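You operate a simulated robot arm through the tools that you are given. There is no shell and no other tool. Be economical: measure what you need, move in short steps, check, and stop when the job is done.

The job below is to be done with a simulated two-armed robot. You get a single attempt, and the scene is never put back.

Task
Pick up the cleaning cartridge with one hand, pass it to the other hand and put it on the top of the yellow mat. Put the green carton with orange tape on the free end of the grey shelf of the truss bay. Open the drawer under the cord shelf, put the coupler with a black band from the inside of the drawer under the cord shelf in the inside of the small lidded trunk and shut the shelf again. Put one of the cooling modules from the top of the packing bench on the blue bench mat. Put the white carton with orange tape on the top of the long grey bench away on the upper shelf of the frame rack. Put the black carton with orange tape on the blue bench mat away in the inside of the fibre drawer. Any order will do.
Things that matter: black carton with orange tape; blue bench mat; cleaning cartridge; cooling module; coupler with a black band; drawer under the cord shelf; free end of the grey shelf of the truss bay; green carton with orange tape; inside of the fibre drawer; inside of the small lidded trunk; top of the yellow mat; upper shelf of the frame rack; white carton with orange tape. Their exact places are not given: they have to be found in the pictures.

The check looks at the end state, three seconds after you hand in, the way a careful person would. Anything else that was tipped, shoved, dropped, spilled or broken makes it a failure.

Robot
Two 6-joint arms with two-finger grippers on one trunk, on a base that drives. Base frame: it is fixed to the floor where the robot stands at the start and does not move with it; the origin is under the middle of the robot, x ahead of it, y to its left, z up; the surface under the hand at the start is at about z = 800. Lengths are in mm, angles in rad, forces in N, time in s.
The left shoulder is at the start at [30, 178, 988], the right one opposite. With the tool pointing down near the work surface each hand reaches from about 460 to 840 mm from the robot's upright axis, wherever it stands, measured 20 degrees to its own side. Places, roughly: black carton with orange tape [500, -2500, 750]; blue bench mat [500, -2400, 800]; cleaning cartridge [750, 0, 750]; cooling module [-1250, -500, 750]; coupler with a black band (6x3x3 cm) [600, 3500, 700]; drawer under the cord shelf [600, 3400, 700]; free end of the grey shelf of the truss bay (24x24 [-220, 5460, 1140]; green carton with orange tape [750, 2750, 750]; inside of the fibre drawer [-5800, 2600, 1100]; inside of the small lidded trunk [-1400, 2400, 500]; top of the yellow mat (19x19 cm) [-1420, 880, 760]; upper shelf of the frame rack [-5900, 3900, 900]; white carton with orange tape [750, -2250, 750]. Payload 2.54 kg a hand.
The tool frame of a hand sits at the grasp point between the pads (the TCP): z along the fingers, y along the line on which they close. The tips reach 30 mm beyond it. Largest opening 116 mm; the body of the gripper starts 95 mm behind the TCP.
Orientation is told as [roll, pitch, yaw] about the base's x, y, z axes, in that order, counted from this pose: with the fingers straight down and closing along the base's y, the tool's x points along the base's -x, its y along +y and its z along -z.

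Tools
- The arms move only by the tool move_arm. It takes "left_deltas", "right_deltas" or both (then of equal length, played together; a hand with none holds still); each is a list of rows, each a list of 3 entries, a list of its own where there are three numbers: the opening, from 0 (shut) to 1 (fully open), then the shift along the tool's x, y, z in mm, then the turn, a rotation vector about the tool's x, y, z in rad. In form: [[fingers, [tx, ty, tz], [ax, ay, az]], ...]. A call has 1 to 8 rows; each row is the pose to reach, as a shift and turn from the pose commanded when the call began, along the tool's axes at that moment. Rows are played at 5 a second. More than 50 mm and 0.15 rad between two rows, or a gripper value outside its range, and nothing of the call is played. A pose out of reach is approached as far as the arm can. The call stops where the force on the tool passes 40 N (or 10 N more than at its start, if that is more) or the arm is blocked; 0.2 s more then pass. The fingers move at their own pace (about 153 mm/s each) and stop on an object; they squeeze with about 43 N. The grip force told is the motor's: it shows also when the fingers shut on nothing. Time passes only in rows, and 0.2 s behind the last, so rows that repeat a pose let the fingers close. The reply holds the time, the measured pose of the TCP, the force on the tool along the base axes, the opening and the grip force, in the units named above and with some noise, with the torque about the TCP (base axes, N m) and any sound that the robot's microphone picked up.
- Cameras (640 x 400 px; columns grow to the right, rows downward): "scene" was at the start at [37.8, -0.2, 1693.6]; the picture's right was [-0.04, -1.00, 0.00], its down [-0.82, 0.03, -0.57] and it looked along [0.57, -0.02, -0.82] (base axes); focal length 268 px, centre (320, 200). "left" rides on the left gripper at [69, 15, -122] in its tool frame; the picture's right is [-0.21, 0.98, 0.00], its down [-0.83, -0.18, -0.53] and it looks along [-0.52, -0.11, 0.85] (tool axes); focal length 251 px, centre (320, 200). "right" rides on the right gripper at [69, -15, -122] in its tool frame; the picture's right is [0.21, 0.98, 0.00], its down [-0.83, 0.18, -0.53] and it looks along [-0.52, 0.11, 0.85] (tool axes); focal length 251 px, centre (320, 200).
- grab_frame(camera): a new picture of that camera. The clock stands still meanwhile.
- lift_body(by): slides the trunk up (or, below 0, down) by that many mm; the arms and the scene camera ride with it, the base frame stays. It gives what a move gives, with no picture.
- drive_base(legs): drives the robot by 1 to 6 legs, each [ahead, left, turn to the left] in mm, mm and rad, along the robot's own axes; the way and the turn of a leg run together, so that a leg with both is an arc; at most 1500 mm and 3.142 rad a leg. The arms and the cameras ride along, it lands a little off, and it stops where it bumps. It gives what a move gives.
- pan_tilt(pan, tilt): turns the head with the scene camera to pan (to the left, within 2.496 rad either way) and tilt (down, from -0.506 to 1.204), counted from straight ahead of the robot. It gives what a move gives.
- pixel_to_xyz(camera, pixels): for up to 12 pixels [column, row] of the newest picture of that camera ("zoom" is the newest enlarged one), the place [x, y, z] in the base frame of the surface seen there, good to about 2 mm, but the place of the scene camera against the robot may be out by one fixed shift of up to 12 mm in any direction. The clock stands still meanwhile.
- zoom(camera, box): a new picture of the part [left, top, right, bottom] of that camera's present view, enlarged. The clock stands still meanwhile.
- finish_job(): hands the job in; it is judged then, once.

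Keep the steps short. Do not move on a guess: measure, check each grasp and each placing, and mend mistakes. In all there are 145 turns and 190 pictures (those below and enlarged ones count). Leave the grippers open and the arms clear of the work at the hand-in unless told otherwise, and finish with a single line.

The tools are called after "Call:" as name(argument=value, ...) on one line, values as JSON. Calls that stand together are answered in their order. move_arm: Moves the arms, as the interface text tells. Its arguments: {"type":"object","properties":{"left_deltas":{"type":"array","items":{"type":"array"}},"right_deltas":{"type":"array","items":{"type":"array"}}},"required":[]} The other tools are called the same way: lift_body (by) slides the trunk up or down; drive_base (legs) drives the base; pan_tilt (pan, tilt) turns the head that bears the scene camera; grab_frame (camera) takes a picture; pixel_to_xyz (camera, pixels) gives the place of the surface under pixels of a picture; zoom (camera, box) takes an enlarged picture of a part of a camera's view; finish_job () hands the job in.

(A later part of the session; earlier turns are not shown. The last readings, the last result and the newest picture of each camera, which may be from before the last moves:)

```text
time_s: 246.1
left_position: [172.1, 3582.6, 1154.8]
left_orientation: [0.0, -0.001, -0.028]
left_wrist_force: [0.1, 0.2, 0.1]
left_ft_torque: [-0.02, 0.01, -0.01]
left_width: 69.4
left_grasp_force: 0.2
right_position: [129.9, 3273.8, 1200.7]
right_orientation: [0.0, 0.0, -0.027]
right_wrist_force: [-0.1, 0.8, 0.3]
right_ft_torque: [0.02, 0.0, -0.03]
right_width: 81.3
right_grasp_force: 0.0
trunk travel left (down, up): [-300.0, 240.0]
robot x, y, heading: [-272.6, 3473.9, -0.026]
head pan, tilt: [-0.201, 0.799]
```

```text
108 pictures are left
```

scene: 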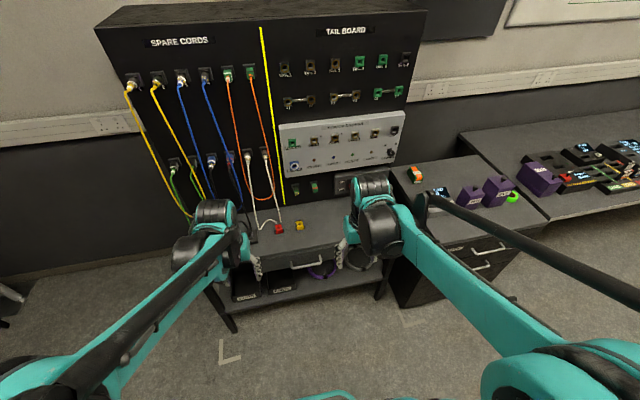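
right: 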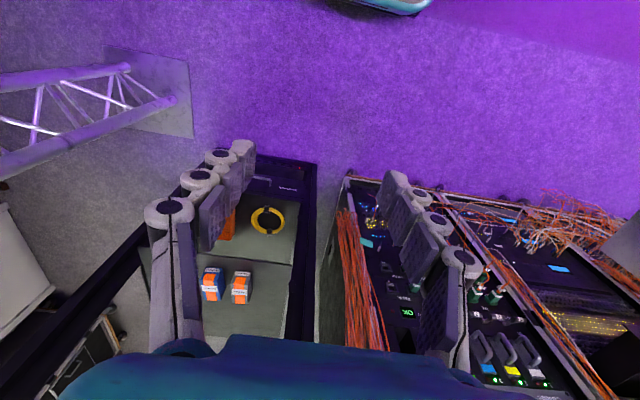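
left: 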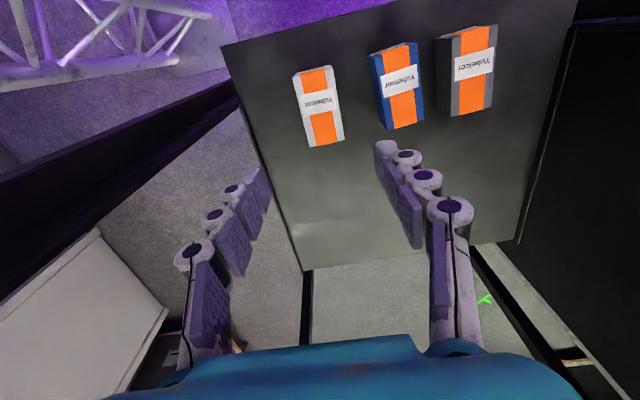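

Call:
zoom(camera="scene", box=[200, 150, 440, 310])

Call:
zoom(camera="scene", box=[380, 140, 560, 290])

Call:
pixel_to_xyz(camera="scene", pixels=[[307, 264], [292, 268], [324, 260], [415, 175], [418, 168], [438, 195], [285, 255], [335, 245], [275, 268], [335, 258], [300, 235], [481, 252]])

```text
2.50 times, centred on (320, 230) of scene
```

zoom: 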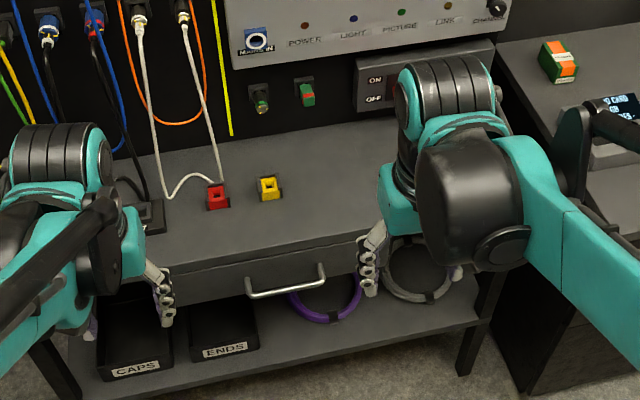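

```text
2.67 times, centred on (470, 215) of scene
```

zoom: 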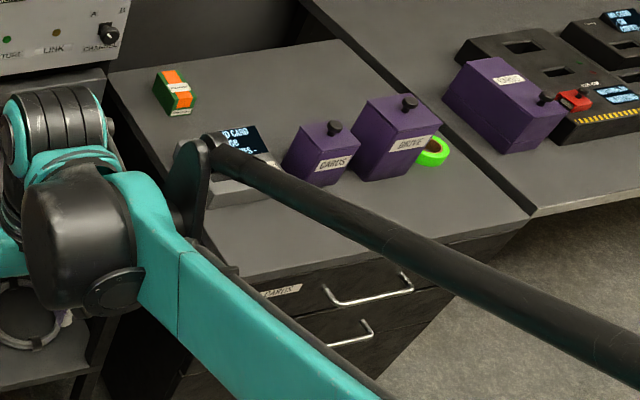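

```text
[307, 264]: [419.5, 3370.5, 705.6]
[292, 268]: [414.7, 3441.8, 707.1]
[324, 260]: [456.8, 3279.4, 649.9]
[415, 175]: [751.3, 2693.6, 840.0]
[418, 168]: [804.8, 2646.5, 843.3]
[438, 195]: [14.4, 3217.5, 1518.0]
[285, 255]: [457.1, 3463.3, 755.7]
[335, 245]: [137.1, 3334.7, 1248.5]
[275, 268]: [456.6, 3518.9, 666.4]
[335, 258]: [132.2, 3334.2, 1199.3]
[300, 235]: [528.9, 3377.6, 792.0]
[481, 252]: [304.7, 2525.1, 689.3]
```

The drawer handle is a bar at about x 407, y 3310–3450, z 716 (true), in front of the drawer face at x about 447. The green carton is on the cabinet at about (745,2695). I'll lower the trunk, align the base, and turn the right hand so it closes along x above the handle.

Call:
lift_body(by=-180)

Call:
drive_base(legs=[[20, 60, 0.026]])

Call:
move_arm(right_deltas=[[0.6, [-25, 5, 0], [0, 0, -0.147]], [0.6, [-50, 10, 0], [0, 0, -0.294]], [0.6, [-75, 15, 0], [0, 0, -0.441]], [0.6, [-100, 20, 0], [0, 0, -0.588]], [0.6, [-125, 25, 0], [0, 0, -0.735]], [0.6, [-150, 30, 0], [0, 0, -0.882]], [0.6, [-175, 35, 0], [0, 0, -1.029]], [0.6, [-200, 40, 0], [0, 0, -1.176]]])

Call:
move_arm(right_deltas=[[0.6, [0, 0, 0], [0, 0, -0.13]], [0.6, [0, 0, 0], [0, 0, -0.26]], [0.6, [0, 0, 0], [0, 0, -0.395]]])

Call:
grab_frame(camera="right")

```text
time_s: 248.1
left_position: [172.1, 3581.6, 975.6]
left_orientation: [-0.001, -0.001, -0.028]
left_wrist_force: [-0.2, -0.6, 0.1]
left_ft_torque: [0.03, 0.0, 0.0]
left_width: 69.5
left_grasp_force: 0.1
right_position: [130.2, 3273.9, 1020.4]
right_orientation: [-0.001, 0.002, -0.024]
right_wrist_force: [-0.3, 0.4, -0.7]
right_ft_torque: [-0.04, 0.0, -0.02]
right_width: 81.2
right_grasp_force: 0.1
trunk travel left (down, up): [-120.0, 420.0]
robot x, y, heading: [-273.3, 3472.6, -0.024]
head pan, tilt: [-0.201, 0.799]
```

```text
time_s: 249.1
left_position: [190.2, 3655.3, 974.1]
left_orientation: [-0.002, 0.0, 0.0]
left_wrist_force: [-0.6, 1.0, 0.0]
left_ft_torque: [-0.07, 0.04, -0.02]
left_width: 69.5
left_grasp_force: 0.0
right_position: [154.4, 3345.4, 1021.0]
right_orientation: [0.0, 0.001, 0.0]
right_wrist_force: [0.1, -0.3, -0.5]
right_ft_torque: [-0.07, 0.02, -0.01]
right_width: 81.4
right_grasp_force: 0.0
trunk travel left (down, up): [-120.0, 420.0]
robot x, y, heading: [-249.5, 3532.3, -0.005]
head pan, tilt: [-0.201, 0.799]
```

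```text
time_s: 250.8
left_position: [190.7, 3653.5, 974.4]
left_orientation: [0.0, 0.001, -0.002]
left_wrist_force: [0.7, -0.1, 0.1]
left_ft_torque: [0.01, 0.03, 0.02]
left_width: 69.7
left_grasp_force: 0.1
right_position: [356.5, 3383.9, 1020.0]
right_orientation: [0.0, 0.001, 1.177]
right_wrist_force: [0.7, 0.6, 0.2]
right_ft_torque: [-0.01, 0.0, -0.01]
right_width: 69.3
right_grasp_force: 0.1
trunk travel left (down, up): [-120.0, 420.0]
robot x, y, heading: [-250.8, 3529.5, -0.005]
head pan, tilt: [-0.201, 0.799]
```

```text
time_s: 251.7
left_position: [191.6, 3652.9, 975.3]
left_orientation: [0.0, 0.001, -0.003]
left_wrist_force: [-1.0, 0.5, -0.1]
left_ft_torque: [0.02, 0.0, 0.01]
left_width: 69.5
left_grasp_force: 0.1
right_position: [355.9, 3384.1, 1021.3]
right_orientation: [-0.001, 0.001, 1.574]
right_wrist_force: [-0.4, -0.5, -0.4]
right_ft_torque: [0.02, 0.01, -0.02]
right_width: 69.8
right_grasp_force: 0.1
trunk travel left (down, up): [-120.0, 420.0]
robot x, y, heading: [-251.2, 3531.5, 0.001]
head pan, tilt: [-0.201, 0.799]
```

```text
105 pictures are left
```

right: 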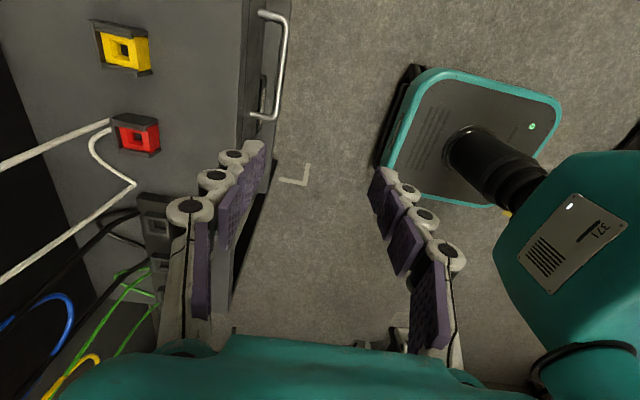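

Call:
pixel_to_xyz(camera="right", pixels=[[284, 40], [281, 80], [276, 105], [262, 118], [265, 14], [286, 20], [258, 60], [248, 60], [240, 80], [256, 110]])

Call:
zoom(camera="right", box=[200, 0, 320, 140])

```text
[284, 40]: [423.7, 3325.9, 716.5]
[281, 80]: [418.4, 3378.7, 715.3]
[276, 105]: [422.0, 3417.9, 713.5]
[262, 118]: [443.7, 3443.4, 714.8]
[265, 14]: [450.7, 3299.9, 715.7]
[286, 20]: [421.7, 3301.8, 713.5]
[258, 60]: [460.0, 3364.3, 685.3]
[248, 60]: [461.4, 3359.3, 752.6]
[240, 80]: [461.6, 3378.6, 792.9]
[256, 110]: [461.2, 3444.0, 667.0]
```

```text
2.86 times, centred on (260, 70) of right
```

zoom: 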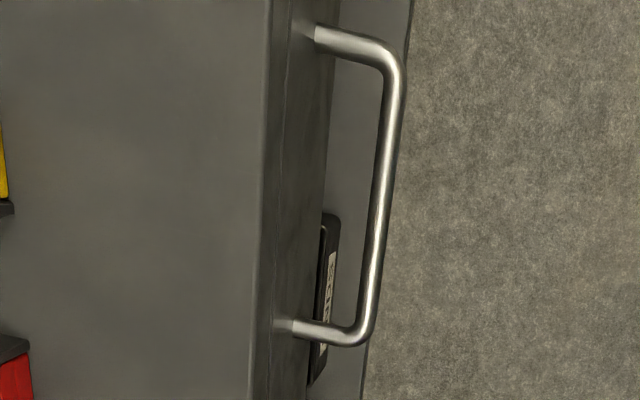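

The bar is at x 421, z 715, y 3302–3440, and the face at x 461. I'll open to 31 mm, align over it, and descend with a check midway.

Call:
move_arm(right_deltas=[[0.27, [6, -33, 0], [0, 0, 0]], [0.27, [13, -65, 0], [0, 0, 0]], [0.27, [13, -65, 48], [0, 0, 0]], [0.27, [13, -65, 96], [0, 0, 0]], [0.27, [13, -65, 144], [0, 0, 0]], [0.27, [13, -65, 192], [0, 0, 0]], [0.27, [13, -65, 230], [0, 0, 0]]])

Call:
grab_frame(camera="right")

```text
time_s: 253.2
left_position: [190.7, 3652.3, 975.6]
left_orientation: [0.0, 0.0, -0.003]
left_wrist_force: [0.3, 0.4, 0.2]
left_ft_torque: [0.03, 0.0, -0.01]
left_width: 69.7
left_grasp_force: 0.1
right_position: [420.1, 3371.0, 790.5]
right_orientation: [0.002, -0.001, 1.572]
right_wrist_force: [-1.0, -0.6, -1.2]
right_ft_torque: [0.02, 0.02, 0.03]
right_width: 31.4
right_grasp_force: 0.2
trunk travel left (down, up): [-120.0, 420.0]
robot x, y, heading: [-250.5, 3532.8, -0.0]
head pan, tilt: [-0.201, 0.799]
```

```text
103 pictures are left
```

right: 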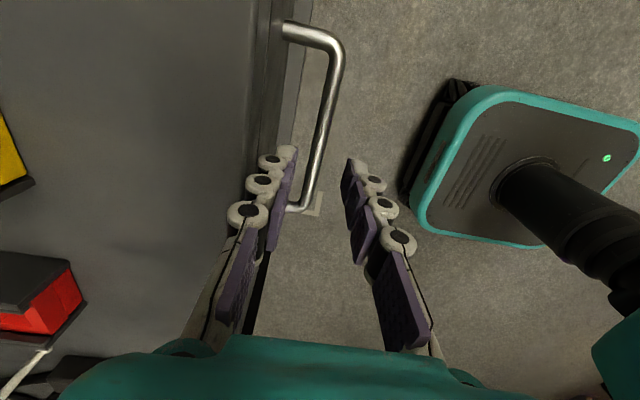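

The left finger lines up with the gap behind the bar. I'll descend to z 728 and close.

Call:
move_arm(right_deltas=[[0.27, [0, 0, 30], [0, 0, 0]], [0.27, [0, 0, 62], [0, 0, 0]], [0.27, [0, 0, 62], [0, 0, 0]], [0, [0, 0, 62], [0, 0, 0]], [0, [0, 0, 62], [0, 0, 0]]])

Call:
grab_frame(camera="right")

```text
time_s: 254.4
left_position: [190.0, 3653.8, 974.9]
left_orientation: [0.0, -0.001, 0.0]
left_wrist_force: [0.1, 0.8, 0.1]
left_ft_torque: [0.02, 0.02, 0.0]
left_width: 69.6
left_grasp_force: 0.1
right_position: [422.4, 3374.4, 728.9]
right_orientation: [0.002, 0.0, 1.572]
right_wrist_force: [-7.2, 0.6, -4.7]
right_ft_torque: [-0.15, 0.1, 0.25]
right_width: 11.0
right_grasp_force: 38.4
trunk travel left (down, up): [-120.0, 420.0]
robot x, y, heading: [-253.7, 3533.3, 0.003]
head pan, tilt: [-0.201, 0.799]
```

```text
102 pictures are left
```

right: 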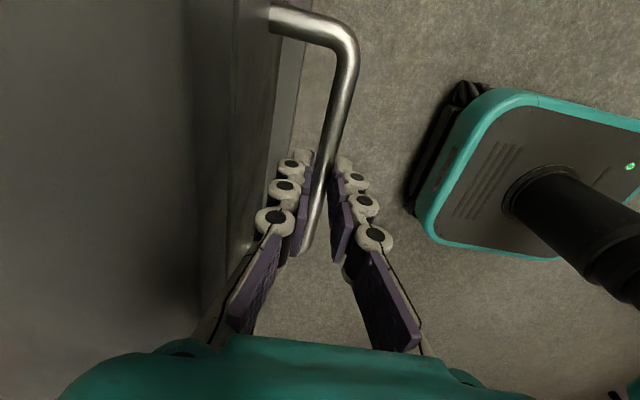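

The bar is gripped (11 mm). I'll pull it back 180 mm toward the robot.

Call:
move_arm(right_deltas=[[0, [0, 20, 0], [0, 0, 0]], [0, [0, 45, 0], [0, 0, 0]], [0, [0, 70, 0], [0, 0, 0]], [0, [0, 95, 0], [0, 0, 0]], [0, [0, 120, 0], [0, 0, 0]], [0, [0, 145, 0], [0, 0, 0]], [0, [0, 165, 0], [0, 0, 0]], [0, [0, 180, 0], [0, 0, 0]]])

Call:
pan_tilt(pan=-0.15, tilt=0.95)

Call:
grab_frame(camera="scene")

```text
time_s: 256.2
left_position: [190.8, 3655.8, 974.5]
left_orientation: [-0.001, -0.001, -0.002]
left_wrist_force: [0.1, 0.0, 0.1]
left_ft_torque: [-0.02, 0.0, 0.01]
left_width: 69.7
left_grasp_force: 0.2
right_position: [240.5, 3374.3, 730.1]
right_orientation: [0.003, -0.002, 1.574]
right_wrist_force: [0.1, 28.7, -10.9]
right_ft_torque: [0.46, 0.02, 0.22]
right_width: 11.1
right_grasp_force: 37.7
trunk travel left (down, up): [-120.0, 420.0]
robot x, y, heading: [-249.7, 3531.7, 0.003]
head pan, tilt: [-0.201, 0.799]
```

```text
time_s: 256.9
left_position: [192.0, 3655.1, 974.5]
left_orientation: [-0.002, 0.001, -0.002]
left_wrist_force: [-0.2, 0.9, 0.4]
left_ft_torque: [-0.01, -0.03, -0.03]
left_width: 69.5
left_grasp_force: 0.0
right_position: [241.0, 3373.7, 729.7]
right_orientation: [0.0, 0.0, 1.574]
right_wrist_force: [-2.1, 30.0, -8.8]
right_ft_torque: [0.51, 0.07, 0.21]
right_width: 11.1
right_grasp_force: 38.2
trunk travel left (down, up): [-120.0, 420.0]
robot x, y, heading: [-251.8, 3535.0, 0.006]
head pan, tilt: [-0.15, 0.949]
```

```text
101 pictures are left
```

scene: 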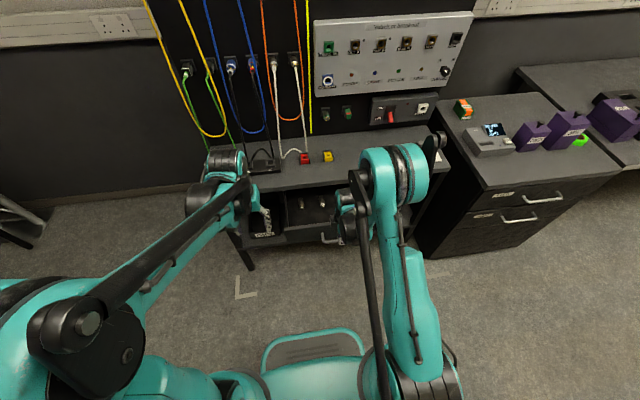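

The drawer is open and shows two objects. I'll release the handle, rise, and look inside.

Call:
move_arm(right_deltas=[[0.27, [0, 0, 0], [0, 0, 0]], [0.27, [0, 0, 0], [0, 0, 0]], [0.27, [0, 0, -30], [0, 0, 0]], [0.27, [0, 0, -70], [0, 0, 0]], [0.27, [0, 0, -115], [0, 0, 0]], [0.27, [0, 0, -160], [0, 0, 0]], [0.27, [0, 0, -205], [0, 0, 0]], [0.27, [0, 0, -240], [0, 0, 0]]])

Call:
zoom(camera="scene", box=[220, 140, 400, 270])

Call:
grab_frame(camera="right")

```text
time_s: 258.8
left_position: [190.3, 3652.8, 975.6]
left_orientation: [0.0, 0.001, -0.002]
left_wrist_force: [0.0, 0.2, 0.0]
left_ft_torque: [0.0, -0.03, 0.02]
left_width: 69.8
left_grasp_force: 0.0
right_position: [239.8, 3371.3, 968.3]
right_orientation: [0.0, 0.0, 1.57]
right_wrist_force: [0.3, -0.5, -0.1]
right_ft_torque: [-0.02, -0.02, -0.02]
right_width: 31.3
right_grasp_force: 0.0
trunk travel left (down, up): [-120.0, 420.0]
robot x, y, heading: [-252.1, 3529.8, -0.002]
head pan, tilt: [-0.15, 0.949]
```

```text
3.08 times, centred on (310, 205) of scene
```

zoom: 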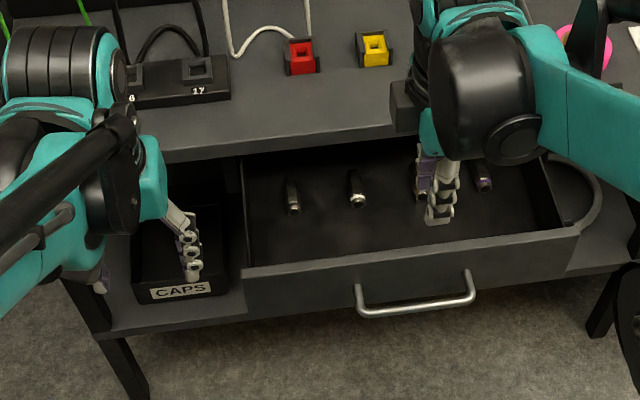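

```text
99 pictures are left
```

right: 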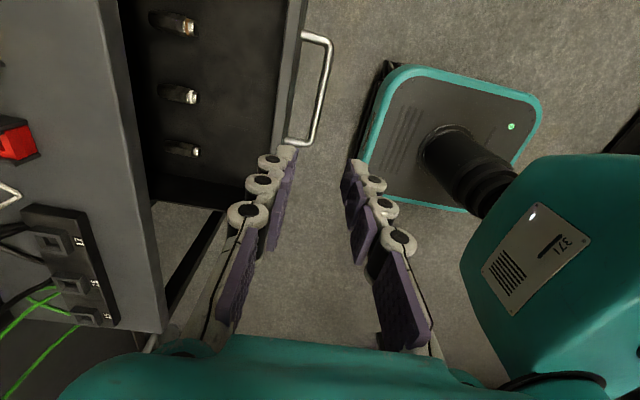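

Several couplers lie in the drawer. I'll enlarge to find the one with the black band.

Call:
zoom(camera="right", box=[120, 0, 260, 190])

Call:
zoom(camera="scene", box=[280, 170, 380, 230])

```text
2.11 times, centred on (190, 95) of right
```

zoom: 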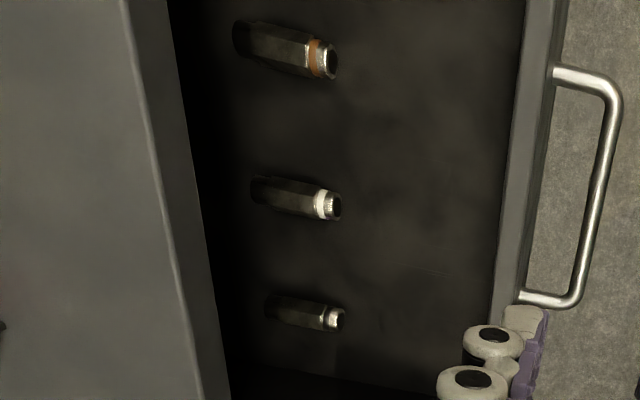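

```text
6.40 times, centred on (330, 200) of scene
```

zoom: 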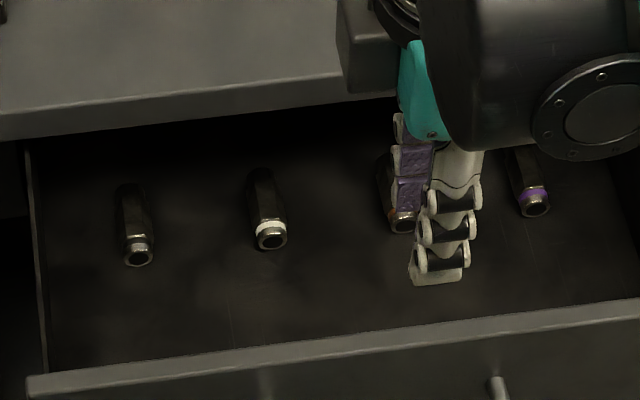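

The bands are white, orange and violet, and the leftmost looks dark. I'll enlarge that one in both views to be sure, and measure it.

Call:
zoom(camera="right", box=[155, 75, 215, 170])

Call:
grab_frame(camera="left")

Call:
pixel_to_xyz(camera="right", pixels=[[197, 150], [185, 149], [170, 146], [193, 97], [165, 90], [200, 175], [160, 170], [285, 140], [160, 200], [122, 100], [290, 100], [240, 120]])

```text
4.21 times, centred on (185, 122) of right
```

zoom: 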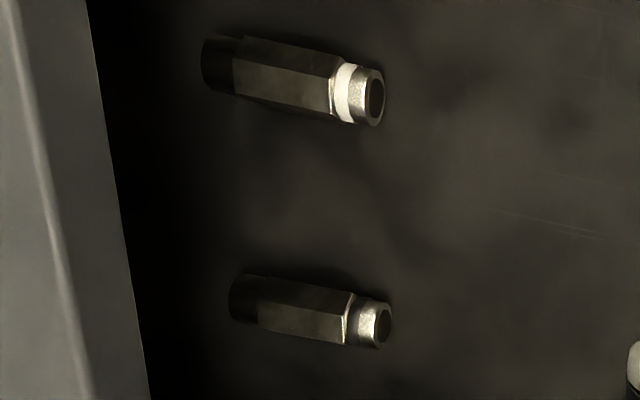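

```text
95 pictures are left
```

left: 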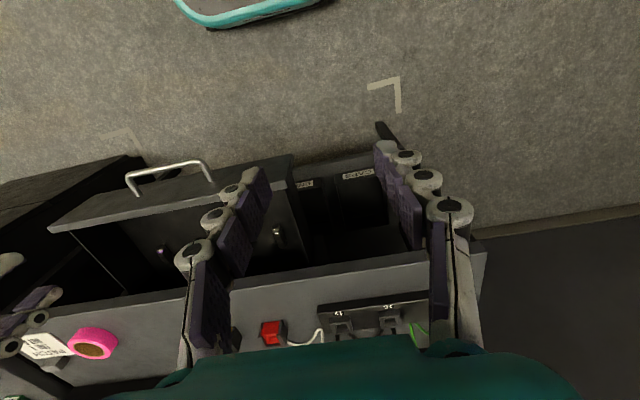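

```text
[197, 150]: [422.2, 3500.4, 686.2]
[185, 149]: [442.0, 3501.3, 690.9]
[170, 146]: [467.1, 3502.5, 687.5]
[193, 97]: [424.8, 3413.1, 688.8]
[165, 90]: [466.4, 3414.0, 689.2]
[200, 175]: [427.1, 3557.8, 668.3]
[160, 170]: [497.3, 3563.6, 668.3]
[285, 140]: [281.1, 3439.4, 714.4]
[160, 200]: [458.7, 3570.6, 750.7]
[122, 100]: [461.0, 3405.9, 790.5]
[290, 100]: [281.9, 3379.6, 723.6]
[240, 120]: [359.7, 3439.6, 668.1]
```

The leftmost coupler at (445,3501) has no coloured band and may be the black one. I'll move the left hand above it to look closely, and the right hand aside.

Call:
move_arm(left_deltas=[[0.5, [-40, -25, 0], [0, 0, 0]], [0.5, [-80, -50, 0], [0, 0, 0]], [0.5, [-120, -75, 20], [0, 0, 0]], [0.5, [-160, -100, 40], [0, 0, 0]], [0.5, [-190, -120, 70], [0, 0, 0]], [0.5, [-210, -140, 100], [0, 0, 0]], [0.5, [-215, -150, 120], [0, 0, 0]]], right_deltas=[[0.27, [20, 0, 0], [0, 0, 0]], [0.27, [40, 0, 0], [0, 0, 0]], [0.27, [60, 0, 0], [0, 0, 0]], [0.27, [80, 0, 0], [0, 0, 0]], [0.27, [100, 0, 0], [0, 0, 0]], [0.27, [120, 0, 0], [0, 0, 0]], [0.27, [120, 0, 0], [0, 0, 0]]])

Call:
grab_frame(camera="left")

Call:
zoom(camera="scene", box=[270, 170, 390, 240])

```text
refused: row 3 steps farther than a row can; nothing moved
```

```text
94 pictures are left
```

left: 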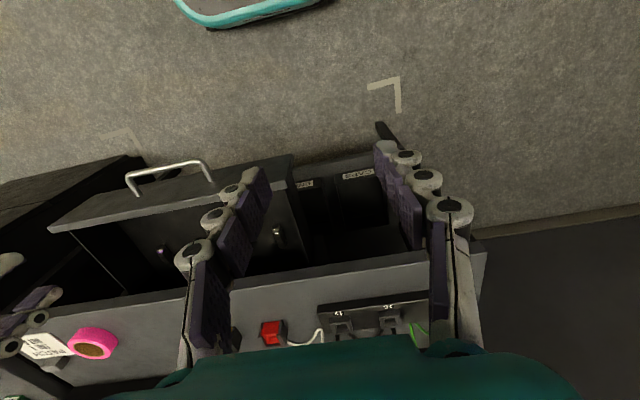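

```text
5.33 times, centred on (330, 205) of scene
```

zoom: 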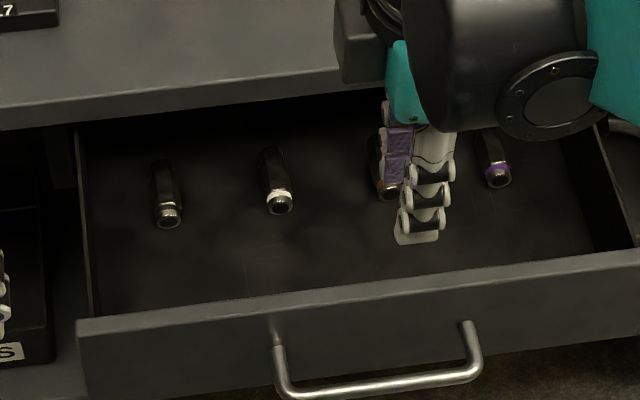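

One step was slightly too long, so I'll repeat with shorter steps.

Call:
move_arm(left_deltas=[[0.5, [-36, -25, 0], [0, 0, 0]], [0.5, [-72, -50, 0], [0, 0, 0]], [0.5, [-108, -75, 0], [0, 0, 0]], [0.5, [-144, -100, 0], [0, 0, 0]], [0.5, [-180, -125, 0], [0, 0, 0]], [0.5, [-210, -150, 25], [0, 0, 0]], [0.5, [-215, -152, 70], [0, 0, 0]], [0.5, [-215, -152, 115], [0, 0, 0]]], right_deltas=[[0.27, [20, 0, 0], [0, 0, 0]], [0.27, [40, 0, 0], [0, 0, 0]], [0.27, [60, 0, 0], [0, 0, 0]], [0.27, [80, 0, 0], [0, 0, 0]], [0.27, [100, 0, 0], [0, 0, 0]], [0.27, [120, 0, 0], [0, 0, 0]], [0.27, [120, 0, 0], [0, 0, 0]], [0.27, [120, 0, 0], [0, 0, 0]]])

Call:
grab_frame(camera="left")

```text
time_s: 260.6
left_position: [404.5, 3500.5, 856.3]
left_orientation: [0.0, 0.001, -0.002]
left_wrist_force: [-0.6, -0.6, -0.2]
left_ft_torque: [0.01, 0.02, 0.01]
left_width: 58.1
left_grasp_force: 0.1
right_position: [242.5, 3249.1, 968.0]
right_orientation: [-0.001, 0.001, 1.571]
right_wrist_force: [0.1, -0.1, 0.1]
right_ft_torque: [-0.01, 0.04, -0.01]
right_width: 31.4
right_grasp_force: 0.1
trunk travel left (down, up): [-120.0, 420.0]
robot x, y, heading: [-253.3, 3533.0, -0.002]
head pan, tilt: [-0.15, 0.949]
```

```text
92 pictures are left
```

left: 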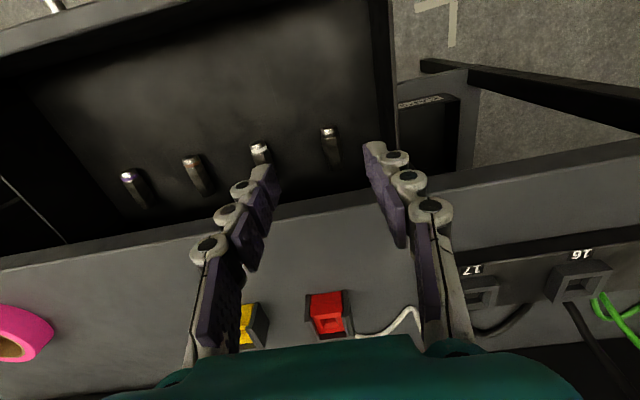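

Call:
zoom(camera="left", box=[290, 110, 370, 180])

Call:
zoom(camera="left", box=[100, 110, 290, 220])

Call:
pixel_to_xyz(camera="left", pixels=[[328, 133], [331, 145], [334, 158], [325, 145], [337, 145], [350, 165], [360, 205], [380, 150]])

```text
5.71 times, centred on (330, 145) of left
```

zoom: 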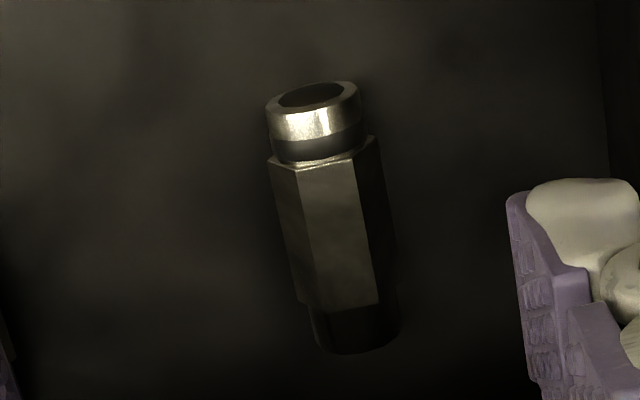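

```text
3.37 times, centred on (195, 165) of left
```

zoom: 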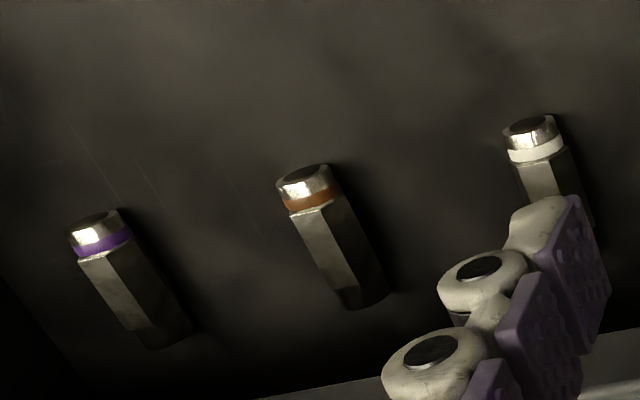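

```text
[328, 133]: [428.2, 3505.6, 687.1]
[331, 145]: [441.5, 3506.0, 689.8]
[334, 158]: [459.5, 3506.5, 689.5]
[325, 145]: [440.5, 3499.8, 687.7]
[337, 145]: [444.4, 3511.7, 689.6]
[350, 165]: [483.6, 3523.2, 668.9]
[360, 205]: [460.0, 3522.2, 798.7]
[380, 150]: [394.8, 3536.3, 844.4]
```

The black band is confirmed: centreline y 3505, x 423–480, top z 690, drawer floor 668. I'll grip it at x 436 with TCP z 703.

Call:
move_arm(left_deltas=[[0.42, [-31.5, 4.5, 20], [0, 0, 0]], [0.42, [-31.5, 4.5, 65], [0, 0, 0]], [0.42, [-31.5, 4.5, 110], [0, 0, 0]], [0.42, [-31.5, 4.5, 140], [0, 0, 0]], [0.42, [-31.5, 4.5, 153], [0, 0, 0]]])

Call:
grab_frame(camera="left")

```text
time_s: 261.8
left_position: [436.2, 3505.6, 705.5]
left_orientation: [0.001, 0.0, -0.002]
left_wrist_force: [-1.2, 0.3, -0.1]
left_ft_torque: [-0.03, -0.02, 0.0]
left_width: 48.6
left_grasp_force: 0.0
right_position: [241.3, 3250.8, 969.2]
right_orientation: [-0.001, 0.001, 1.571]
right_wrist_force: [-0.3, 0.5, 0.1]
right_ft_torque: [0.03, 0.04, 0.02]
right_width: 31.4
right_grasp_force: 0.0
trunk travel left (down, up): [-120.0, 420.0]
robot x, y, heading: [-251.1, 3532.4, 0.0]
head pan, tilt: [-0.15, 0.949]
```

```text
89 pictures are left
```

left: 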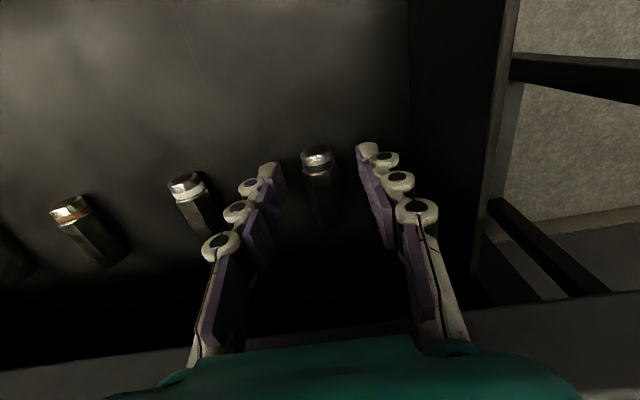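

Well centred. I'll close, then lift straight up.

Call:
move_arm(left_deltas=[[0, [0, 0, 0], [0, 0, 0]], [0, [0, 0, 0], [0, 0, 0]], [0, [0, 0, -15], [0, 0, 0]], [0, [4, 0, -55], [0, 0, 0]], [0, [10, 0, -100], [0, 0, 0]], [0, [15, 0, -145], [0, 0, 0]], [0, [30, 0, -185], [0, 0, 0]], [0, [60, 0, -220], [0, 0, 0]]])

Call:
grab_frame(camera="left")

```text
time_s: 263.6
left_position: [373.2, 3504.5, 929.7]
left_orientation: [0.001, -0.002, -0.001]
left_wrist_force: [-0.1, -1.0, -0.1]
left_ft_torque: [0.0, -0.03, 0.03]
left_width: 0.1
left_grasp_force: 29.1
right_position: [238.9, 3250.5, 969.8]
right_orientation: [-0.002, 0.0, 1.571]
right_wrist_force: [-1.2, 0.6, -0.4]
right_ft_torque: [0.02, -0.01, -0.02]
right_width: 31.5
right_grasp_force: 0.1
trunk travel left (down, up): [-120.0, 420.0]
robot x, y, heading: [-249.8, 3535.2, -0.0]
head pan, tilt: [-0.15, 0.949]
```

```text
88 pictures are left
```

left: 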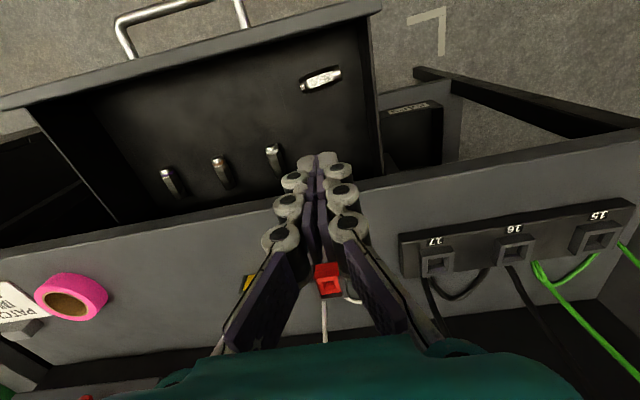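

It slipped out and now lies further forward in the drawer, rotated, at (320,78). I'll open the fingers and measure it.

Call:
zoom(camera="left", box=[280, 50, 370, 110])

Call:
pixel_to_xyz(camera="left", pixels=[[304, 84], [320, 78], [337, 71], [322, 72], [318, 84], [345, 90], [370, 60], [300, 32]])

```text
6.67 times, centred on (325, 80) of left
```

zoom: 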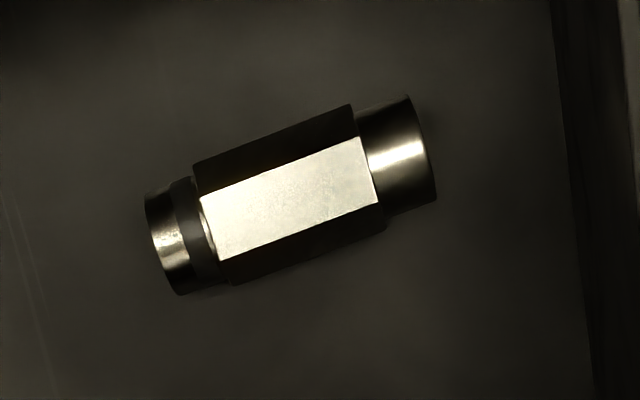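

```text
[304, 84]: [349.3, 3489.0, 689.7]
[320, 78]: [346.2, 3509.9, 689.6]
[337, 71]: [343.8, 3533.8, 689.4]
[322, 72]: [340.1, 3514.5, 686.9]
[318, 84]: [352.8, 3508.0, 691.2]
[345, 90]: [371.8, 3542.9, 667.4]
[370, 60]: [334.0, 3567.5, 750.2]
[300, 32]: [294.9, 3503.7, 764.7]
```

It now lies along y, centre (346, 3511). I'll turn the left hand so it closes across it and come over it.

Call:
move_arm(left_deltas=[[0.45, [4, 1, 0], [0, 0, 0.147]], [0.45, [8, 2, 0], [0, 0, 0.294]], [0.45, [12, 3, 0], [0, 0, 0.441]], [0.45, [16, 4, 0], [0, 0, 0.588]], [0.45, [20, 5, 0], [0, 0, 0.735]], [0.45, [24, 6, 0], [0, 0, 0.882]], [0.45, [27, 6.5, 0], [0, 0, 1.029]], [0.45, [27, 6.5, 0], [0, 0, 1.176]]])

Call:
move_arm(left_deltas=[[0.45, [0, 0, 45], [0, 0, 0.14]], [0.45, [0, 0, 90], [0, 0, 0.273]], [0.45, [0, 0, 120], [0, 0, 0.273]]])

Call:
grab_frame(camera="left")

```text
time_s: 265.4
left_position: [349.2, 3511.1, 926.0]
left_orientation: [-0.001, 0.0, -1.18]
left_wrist_force: [-0.6, 0.3, 0.3]
left_ft_torque: [-0.01, 0.0, 0.01]
left_width: 52.2
left_grasp_force: 0.2
right_position: [241.4, 3250.5, 968.8]
right_orientation: [0.0, 0.0, 1.572]
right_wrist_force: [0.4, -0.2, 0.7]
right_ft_torque: [0.0, 0.04, -0.02]
right_width: 31.1
right_grasp_force: 0.1
trunk travel left (down, up): [-120.0, 420.0]
robot x, y, heading: [-249.7, 3533.6, -0.0]
head pan, tilt: [-0.15, 0.949]
```

```text
time_s: 266.1
left_position: [349.9, 3510.3, 805.3]
left_orientation: [0.001, 0.0, -1.452]
left_wrist_force: [0.3, 1.0, 0.2]
left_ft_torque: [-0.01, -0.01, 0.0]
left_width: 52.2
left_grasp_force: 0.0
right_position: [242.7, 3250.8, 968.6]
right_orientation: [0.0, 0.0, 1.57]
right_wrist_force: [0.1, -0.4, 0.3]
right_ft_torque: [0.0, 0.0, -0.01]
right_width: 31.5
right_grasp_force: 0.1
trunk travel left (down, up): [-120.0, 420.0]
robot x, y, heading: [-250.7, 3534.5, 0.0]
head pan, tilt: [-0.15, 0.949]
```

```text
86 pictures are left
```

left: 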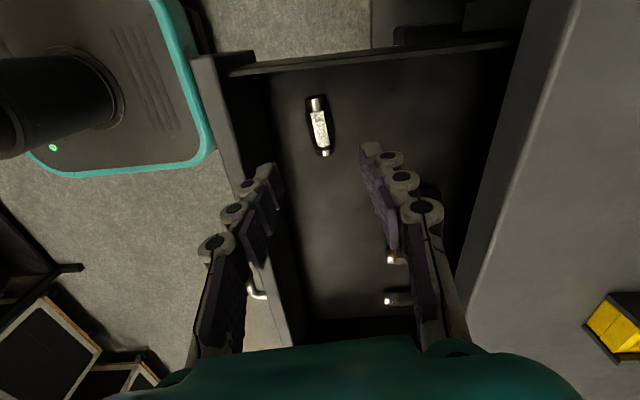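

Call:
pixel_to_xyz(camera="left", pixels=[[316, 102], [320, 128], [325, 152], [312, 128], [329, 128], [265, 120], [235, 120], [275, 120], [350, 50]])

```text
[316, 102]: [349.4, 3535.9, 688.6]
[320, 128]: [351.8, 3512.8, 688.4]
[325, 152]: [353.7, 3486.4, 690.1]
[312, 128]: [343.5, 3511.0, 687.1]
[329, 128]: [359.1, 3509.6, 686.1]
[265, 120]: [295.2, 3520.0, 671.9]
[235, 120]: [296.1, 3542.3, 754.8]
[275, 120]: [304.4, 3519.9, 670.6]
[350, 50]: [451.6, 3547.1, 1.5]
```

The centre is (351,3511) and the front wall's inside is at x 296. I'll lower 104 mm, then small steps to the floor.

Call:
move_arm(left_deltas=[[0.45, [0, 1, 45], [0, 0, 0]], [0.45, [0, 1, 85], [0, 0, 0]], [0.45, [0, 1, 100], [0, 0, 0]], [0.45, [0, 1, 104], [0, 0, 0]], [0.45, [0, 1, 106], [0, 0, 0]], [0.45, [0, 1, 107], [0, 0, 0]]])

```text
time_s: 267.6
left_position: [350.5, 3513.3, 699.6]
left_orientation: [0.001, 0.001, -1.451]
left_wrist_force: [0.4, -0.6, 0.2]
left_ft_torque: [0.02, 0.01, -0.02]
left_width: 52.5
left_grasp_force: 0.1
right_position: [240.6, 3250.8, 969.8]
right_orientation: [-0.001, 0.0, 1.571]
right_wrist_force: [-0.7, 0.0, -0.1]
right_ft_torque: [0.07, 0.01, 0.02]
right_width: 31.4
right_grasp_force: 0.1
trunk travel left (down, up): [-120.0, 420.0]
robot x, y, heading: [-257.5, 3533.6, -0.001]
head pan, tilt: [-0.15, 0.949]
```

Now I'll close and check the width before lifting.

Call:
move_arm(left_deltas=[[0.3, [0, 0, 0], [0, 0, 0]], [0.15, [0, 0, 0], [0, 0, 0]], [0, [0, 0, 0], [0, 0, 0]], [0, [0, 0, 0], [0, 0, 0]]])

Call:
grab_frame(camera="left")

```text
time_s: 268.6
left_position: [351.2, 3512.1, 699.9]
left_orientation: [0.0, 0.0, -1.451]
left_wrist_force: [0.4, 1.0, 0.2]
left_ft_torque: [0.0, 0.03, 0.02]
left_width: 17.8
left_grasp_force: 43.0
right_position: [241.1, 3251.5, 968.9]
right_orientation: [0.001, 0.001, 1.571]
right_wrist_force: [-0.6, -0.3, 0.0]
right_ft_torque: [0.04, -0.01, -0.02]
right_width: 31.4
right_grasp_force: 0.0
trunk travel left (down, up): [-120.0, 420.0]
robot x, y, heading: [-251.4, 3532.0, 0.002]
head pan, tilt: [-0.15, 0.949]
```

```text
85 pictures are left
```

left: 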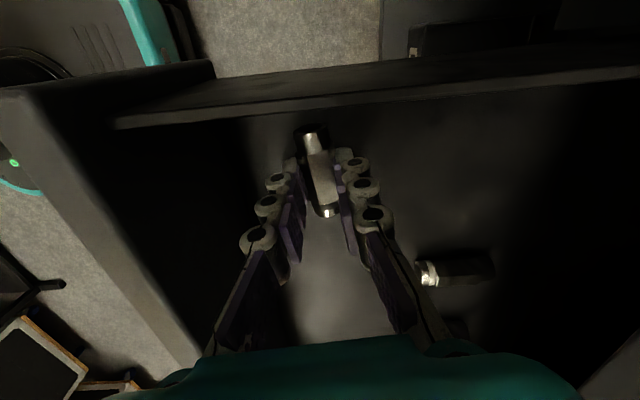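

It is gripped at 17.8 mm. I'll lift gently.

Call:
move_arm(left_deltas=[[0, [0, 0, -10], [0, 0, 0]], [0, [0, 0, -30], [0, 0, 0]], [0, [0, 0, -60], [0, 0, 0]], [0, [0, 0, -95], [0, 0, 0]], [0, [0, 0, -135], [0, 0, 0]], [0, [0, 0, -180], [0, 0, 0]], [0, [0, 0, -225], [0, 0, 0]], [0, [0, 0, -270], [0, 0, 0]]])

Call:
grab_frame(camera="left")

```text
time_s: 270.4
left_position: [351.0, 3511.4, 972.5]
left_orientation: [-0.001, 0.0, -1.45]
left_wrist_force: [-0.9, -0.8, -0.3]
left_ft_torque: [0.0, 0.0, 0.0]
left_width: 19.1
left_grasp_force: 42.4
right_position: [240.3, 3250.3, 968.8]
right_orientation: [0.001, -0.002, 1.57]
right_wrist_force: [0.3, -0.4, 0.1]
right_ft_torque: [-0.02, 0.0, 0.01]
right_width: 31.5
right_grasp_force: 0.0
trunk travel left (down, up): [-120.0, 420.0]
robot x, y, heading: [-252.0, 3533.2, 0.003]
head pan, tilt: [-0.15, 0.949]
```

```text
84 pictures are left
```

left: 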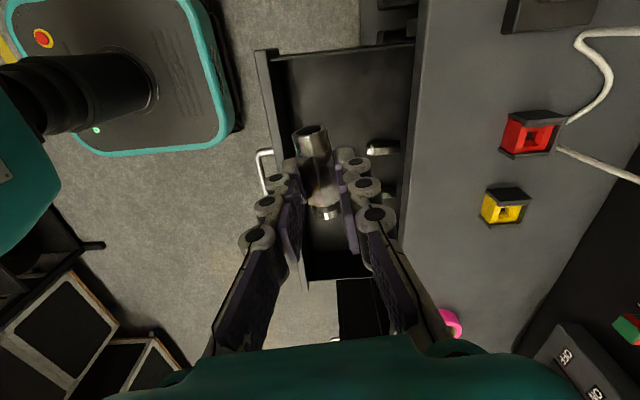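

It is held. To shut the drawer I'll move the left hand aside and up, bring the right hand back over the handle, and measure it.

Call:
move_arm(left_deltas=[[0, [30, -10, -20], [0, 0, 0]], [0, [60, -20, -40], [0, 0, 0]], [0, [90, -30, -60], [0, 0, 0]], [0, [120, -40, -80], [0, 0, 0]], [0, [140, -50, -100], [0, 0, 0]]], right_deltas=[[0.27, [0, 0, 0], [0, 0, 0]], [0.27, [-20, 0, 0], [0, 0, 0]], [0.27, [-50, 0, 0], [0, 0, 0]], [0.27, [-85, 0, 0], [0, 0, 0]], [0.27, [-119, 0, 0], [0, 0, 0]]])

Call:
grab_frame(camera="right")

```text
time_s: 271.6
left_position: [284.4, 3644.6, 1071.7]
left_orientation: [-0.001, 0.0, -1.452]
left_wrist_force: [0.0, 0.5, 0.0]
left_ft_torque: [-0.01, -0.05, -0.02]
left_width: 18.9
left_grasp_force: 43.0
right_position: [240.1, 3371.3, 967.7]
right_orientation: [0.001, 0.003, 1.57]
right_wrist_force: [-0.2, 0.0, 0.1]
right_ft_torque: [0.0, -0.01, 0.01]
right_width: 31.3
right_grasp_force: 0.0
trunk travel left (down, up): [-120.0, 420.0]
robot x, y, heading: [-252.5, 3537.2, -0.001]
head pan, tilt: [-0.15, 0.949]
```

```text
83 pictures are left
```

right: 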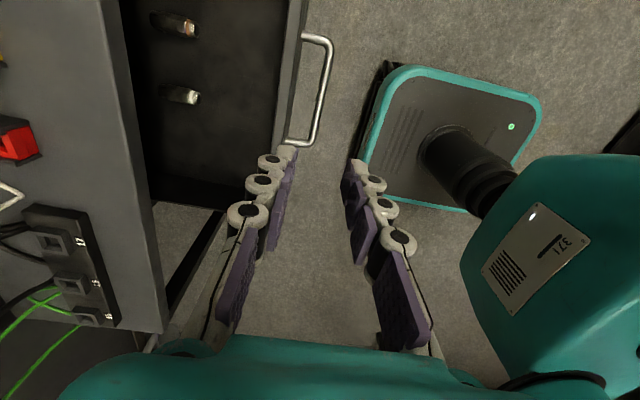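

The handle is where I left it. I'll descend, close on the bar, and push it in.

Call:
move_arm(right_deltas=[[0.27, [0, 0, 48], [0, 0, 0]], [0.27, [0, 0, 96], [0, 0, 0]], [0.27, [0, 0, 144], [0, 0, 0]], [0.27, [0, 0, 190], [0, 0, 0]], [0.27, [0, 0, 220], [0, 0, 0]], [0.27, [0, 0, 238], [0, 0, 0]], [0, [0, 0, 238], [0, 0, 0]], [0, [0, 0, 238], [0, 0, 0]]])

Call:
move_arm(right_deltas=[[0, [0, -25, 0], [0, 0, 0]], [0, [0, -50, 0], [0, 0, 0]], [0, [0, -75, 0], [0, 0, 0]], [0, [0, -100, 0], [0, 0, 0]], [0, [0, -125, 0], [0, 0, 0]], [0, [0, -150, 0], [0, 0, 0]], [0, [0, -170, 0], [0, 0, 0]], [0, [0, -181, 0], [0, 0, 0]]])

Call:
grab_frame(camera="right")

```text
time_s: 273.4
left_position: [283.1, 3643.5, 1070.9]
left_orientation: [0.0, 0.0, -1.451]
left_wrist_force: [-0.3, 0.5, -0.9]
left_ft_torque: [0.02, 0.04, 0.01]
left_width: 18.9
left_grasp_force: 43.4
right_position: [241.6, 3371.5, 730.5]
right_orientation: [0.0, 0.001, 1.573]
right_wrist_force: [1.6, 0.2, -2.2]
right_ft_torque: [-0.08, -0.04, 0.26]
right_width: 11.3
right_grasp_force: 38.5
trunk travel left (down, up): [-120.0, 420.0]
robot x, y, heading: [-252.0, 3531.0, -0.0]
head pan, tilt: [-0.15, 0.949]
```

```text
time_s: 275.1
left_position: [284.1, 3645.1, 1070.9]
left_orientation: [0.001, 0.0, -1.452]
left_wrist_force: [0.1, -0.3, 0.1]
left_ft_torque: [-0.03, -0.04, 0.0]
left_width: 19.1
left_grasp_force: 43.1
right_position: [421.8, 3370.6, 730.8]
right_orientation: [0.002, 0.0, 1.571]
right_wrist_force: [-7.0, 8.2, -7.0]
right_ft_torque: [0.87, 0.22, 0.27]
right_width: 11.2
right_grasp_force: 38.1
trunk travel left (down, up): [-120.0, 420.0]
robot x, y, heading: [-253.7, 3535.5, -0.002]
head pan, tilt: [-0.15, 0.949]
```

```text
82 pictures are left
```

right: 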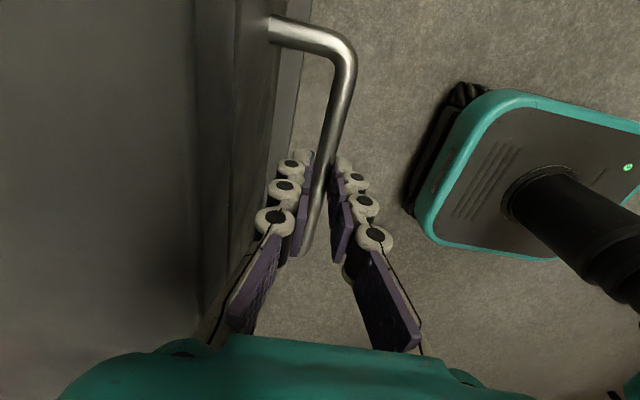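

I'll press 4 mm more to seat it fully, then release and rise.

Call:
move_arm(right_deltas=[[0, [0, -2, 0], [0, 0, 0]], [0, [0, -4, 0], [0, 0, 0]], [0, [0, -2, 0], [0, 0, 0]], [0.27, [0, -1, 0], [0, 0, 0]], [0.27, [0, -1, 0], [0, 0, 0]], [0.27, [0, -1, -35], [0, 0, 0]], [0.27, [0, -1, -80], [0, 0, 0]], [0.27, [0, -1, -125], [0, 0, 0]]])

Call:
move_arm(right_deltas=[[0.27, [0, 30, -40], [0, 0, 0]], [0.27, [0, 60, -80], [0, 0, 0]], [0.27, [0, 90, -120], [0, 0, 0]]])

Call:
grab_frame(camera="right")

```text
time_s: 276.9
left_position: [282.7, 3644.7, 1070.7]
left_orientation: [0.002, 0.002, -1.449]
left_wrist_force: [-0.9, -0.2, 0.6]
left_ft_torque: [0.01, -0.01, 0.0]
left_width: 18.8
left_grasp_force: 43.5
right_position: [421.0, 3373.0, 854.5]
right_orientation: [-0.003, 0.001, 1.57]
right_wrist_force: [0.1, -1.2, 0.5]
right_ft_torque: [-0.01, -0.03, -0.01]
right_width: 31.3
right_grasp_force: 0.1
trunk travel left (down, up): [-120.0, 420.0]
robot x, y, heading: [-253.8, 3533.8, -0.006]
head pan, tilt: [-0.15, 0.949]
```

```text
time_s: 277.8
left_position: [282.6, 3644.6, 1071.5]
left_orientation: [0.003, -0.001, -1.451]
left_wrist_force: [-0.4, -0.3, -0.1]
left_ft_torque: [0.02, -0.04, 0.01]
left_width: 19.3
left_grasp_force: 43.0
right_position: [329.4, 3371.2, 974.0]
right_orientation: [-0.002, 0.001, 1.57]
right_wrist_force: [-0.7, -0.3, 0.3]
right_ft_torque: [0.01, -0.04, 0.0]
right_width: 31.7
right_grasp_force: 0.0
trunk travel left (down, up): [-120.0, 420.0]
robot x, y, heading: [-250.3, 3532.8, 0.003]
head pan, tilt: [-0.15, 0.949]
```

```text
81 pictures are left
```

right: 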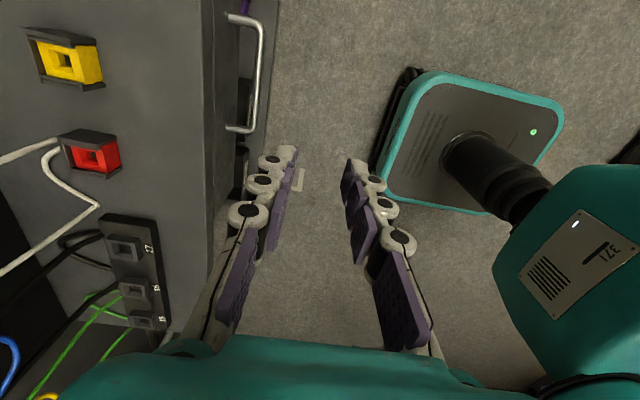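

The drawer is shut. Next is the green carton with the right hand. I'll turn the right hand back to yaw 0 and drive in front of the cabinet.

Call:
move_arm(right_deltas=[[0.6, [0, 0, -5], [0, 0, 0.147]], [0.6, [0, 0, -10], [0, 0, 0.294]], [0.6, [0, 0, -15], [0, 0, 0.441]], [0.6, [0, 0, -20], [0, 0, 0.588]], [0.6, [0, 0, -25], [0, 0, 0.735]], [0.6, [0, 0, -30], [0, 0, 0.882]], [0.6, [0, 0, -35], [0, 0, 1.029]], [0.6, [0, 0, -40], [0, 0, 1.176]]])

Call:
move_arm(right_deltas=[[0.8, [0, 0, 0], [0, 0, 0.13]], [0.8, [0, 0, 0], [0, 0, 0.26]], [0.8, [0, 0, 0], [0, 0, 0.395]]])

Call:
drive_base(legs=[[0, -735, 0], [190, 0, 0]])

Call:
grab_frame(camera="right")

```text
time_s: 279.6
left_position: [283.7, 3644.4, 1070.0]
left_orientation: [0.0, 0.0, -1.451]
left_wrist_force: [0.0, 0.1, -0.4]
left_ft_torque: [0.0, -0.01, -0.01]
left_width: 19.1
left_grasp_force: 42.5
right_position: [333.0, 3369.6, 1015.2]
right_orientation: [-0.001, 0.0, 0.394]
right_wrist_force: [0.1, -0.4, 0.2]
right_ft_torque: [0.03, 0.0, 0.02]
right_width: 69.6
right_grasp_force: 0.0
trunk travel left (down, up): [-120.0, 420.0]
robot x, y, heading: [-252.9, 3533.2, 0.001]
head pan, tilt: [-0.15, 0.949]
```

```text
time_s: 280.4
left_position: [284.3, 3643.7, 1071.2]
left_orientation: [0.001, -0.002, -1.45]
left_wrist_force: [-0.8, 0.7, -1.1]
left_ft_torque: [0.0, 0.02, 0.01]
left_width: 19.0
left_grasp_force: 42.6
right_position: [332.0, 3370.2, 1015.9]
right_orientation: [-0.001, 0.001, -0.001]
right_wrist_force: [0.0, -0.9, 0.1]
right_ft_torque: [-0.01, 0.0, -0.02]
right_width: 92.9
right_grasp_force: 0.0
trunk travel left (down, up): [-120.0, 420.0]
robot x, y, heading: [-248.0, 3534.7, -0.003]
head pan, tilt: [-0.15, 0.949]
```

```text
time_s: 285.4
left_position: [477.5, 2928.9, 1069.4]
left_orientation: [0.001, 0.0, -1.44]
left_wrist_force: [0.9, -0.7, -0.1]
left_ft_torque: [0.01, 0.02, -0.01]
left_width: 19.2
left_grasp_force: 42.9
right_position: [530.1, 2655.7, 1015.6]
right_orientation: [-0.001, 0.002, 0.009]
right_wrist_force: [0.6, -0.4, 0.8]
right_ft_torque: [0.01, 0.03, 0.01]
right_width: 93.0
right_grasp_force: 0.0
trunk travel left (down, up): [-120.0, 420.0]
robot x, y, heading: [-57.3, 2812.9, 0.01]
head pan, tilt: [-0.15, 0.949]
```

```text
80 pictures are left
```

right: 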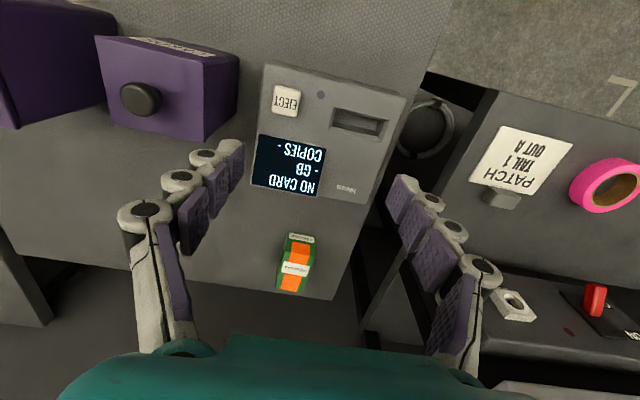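

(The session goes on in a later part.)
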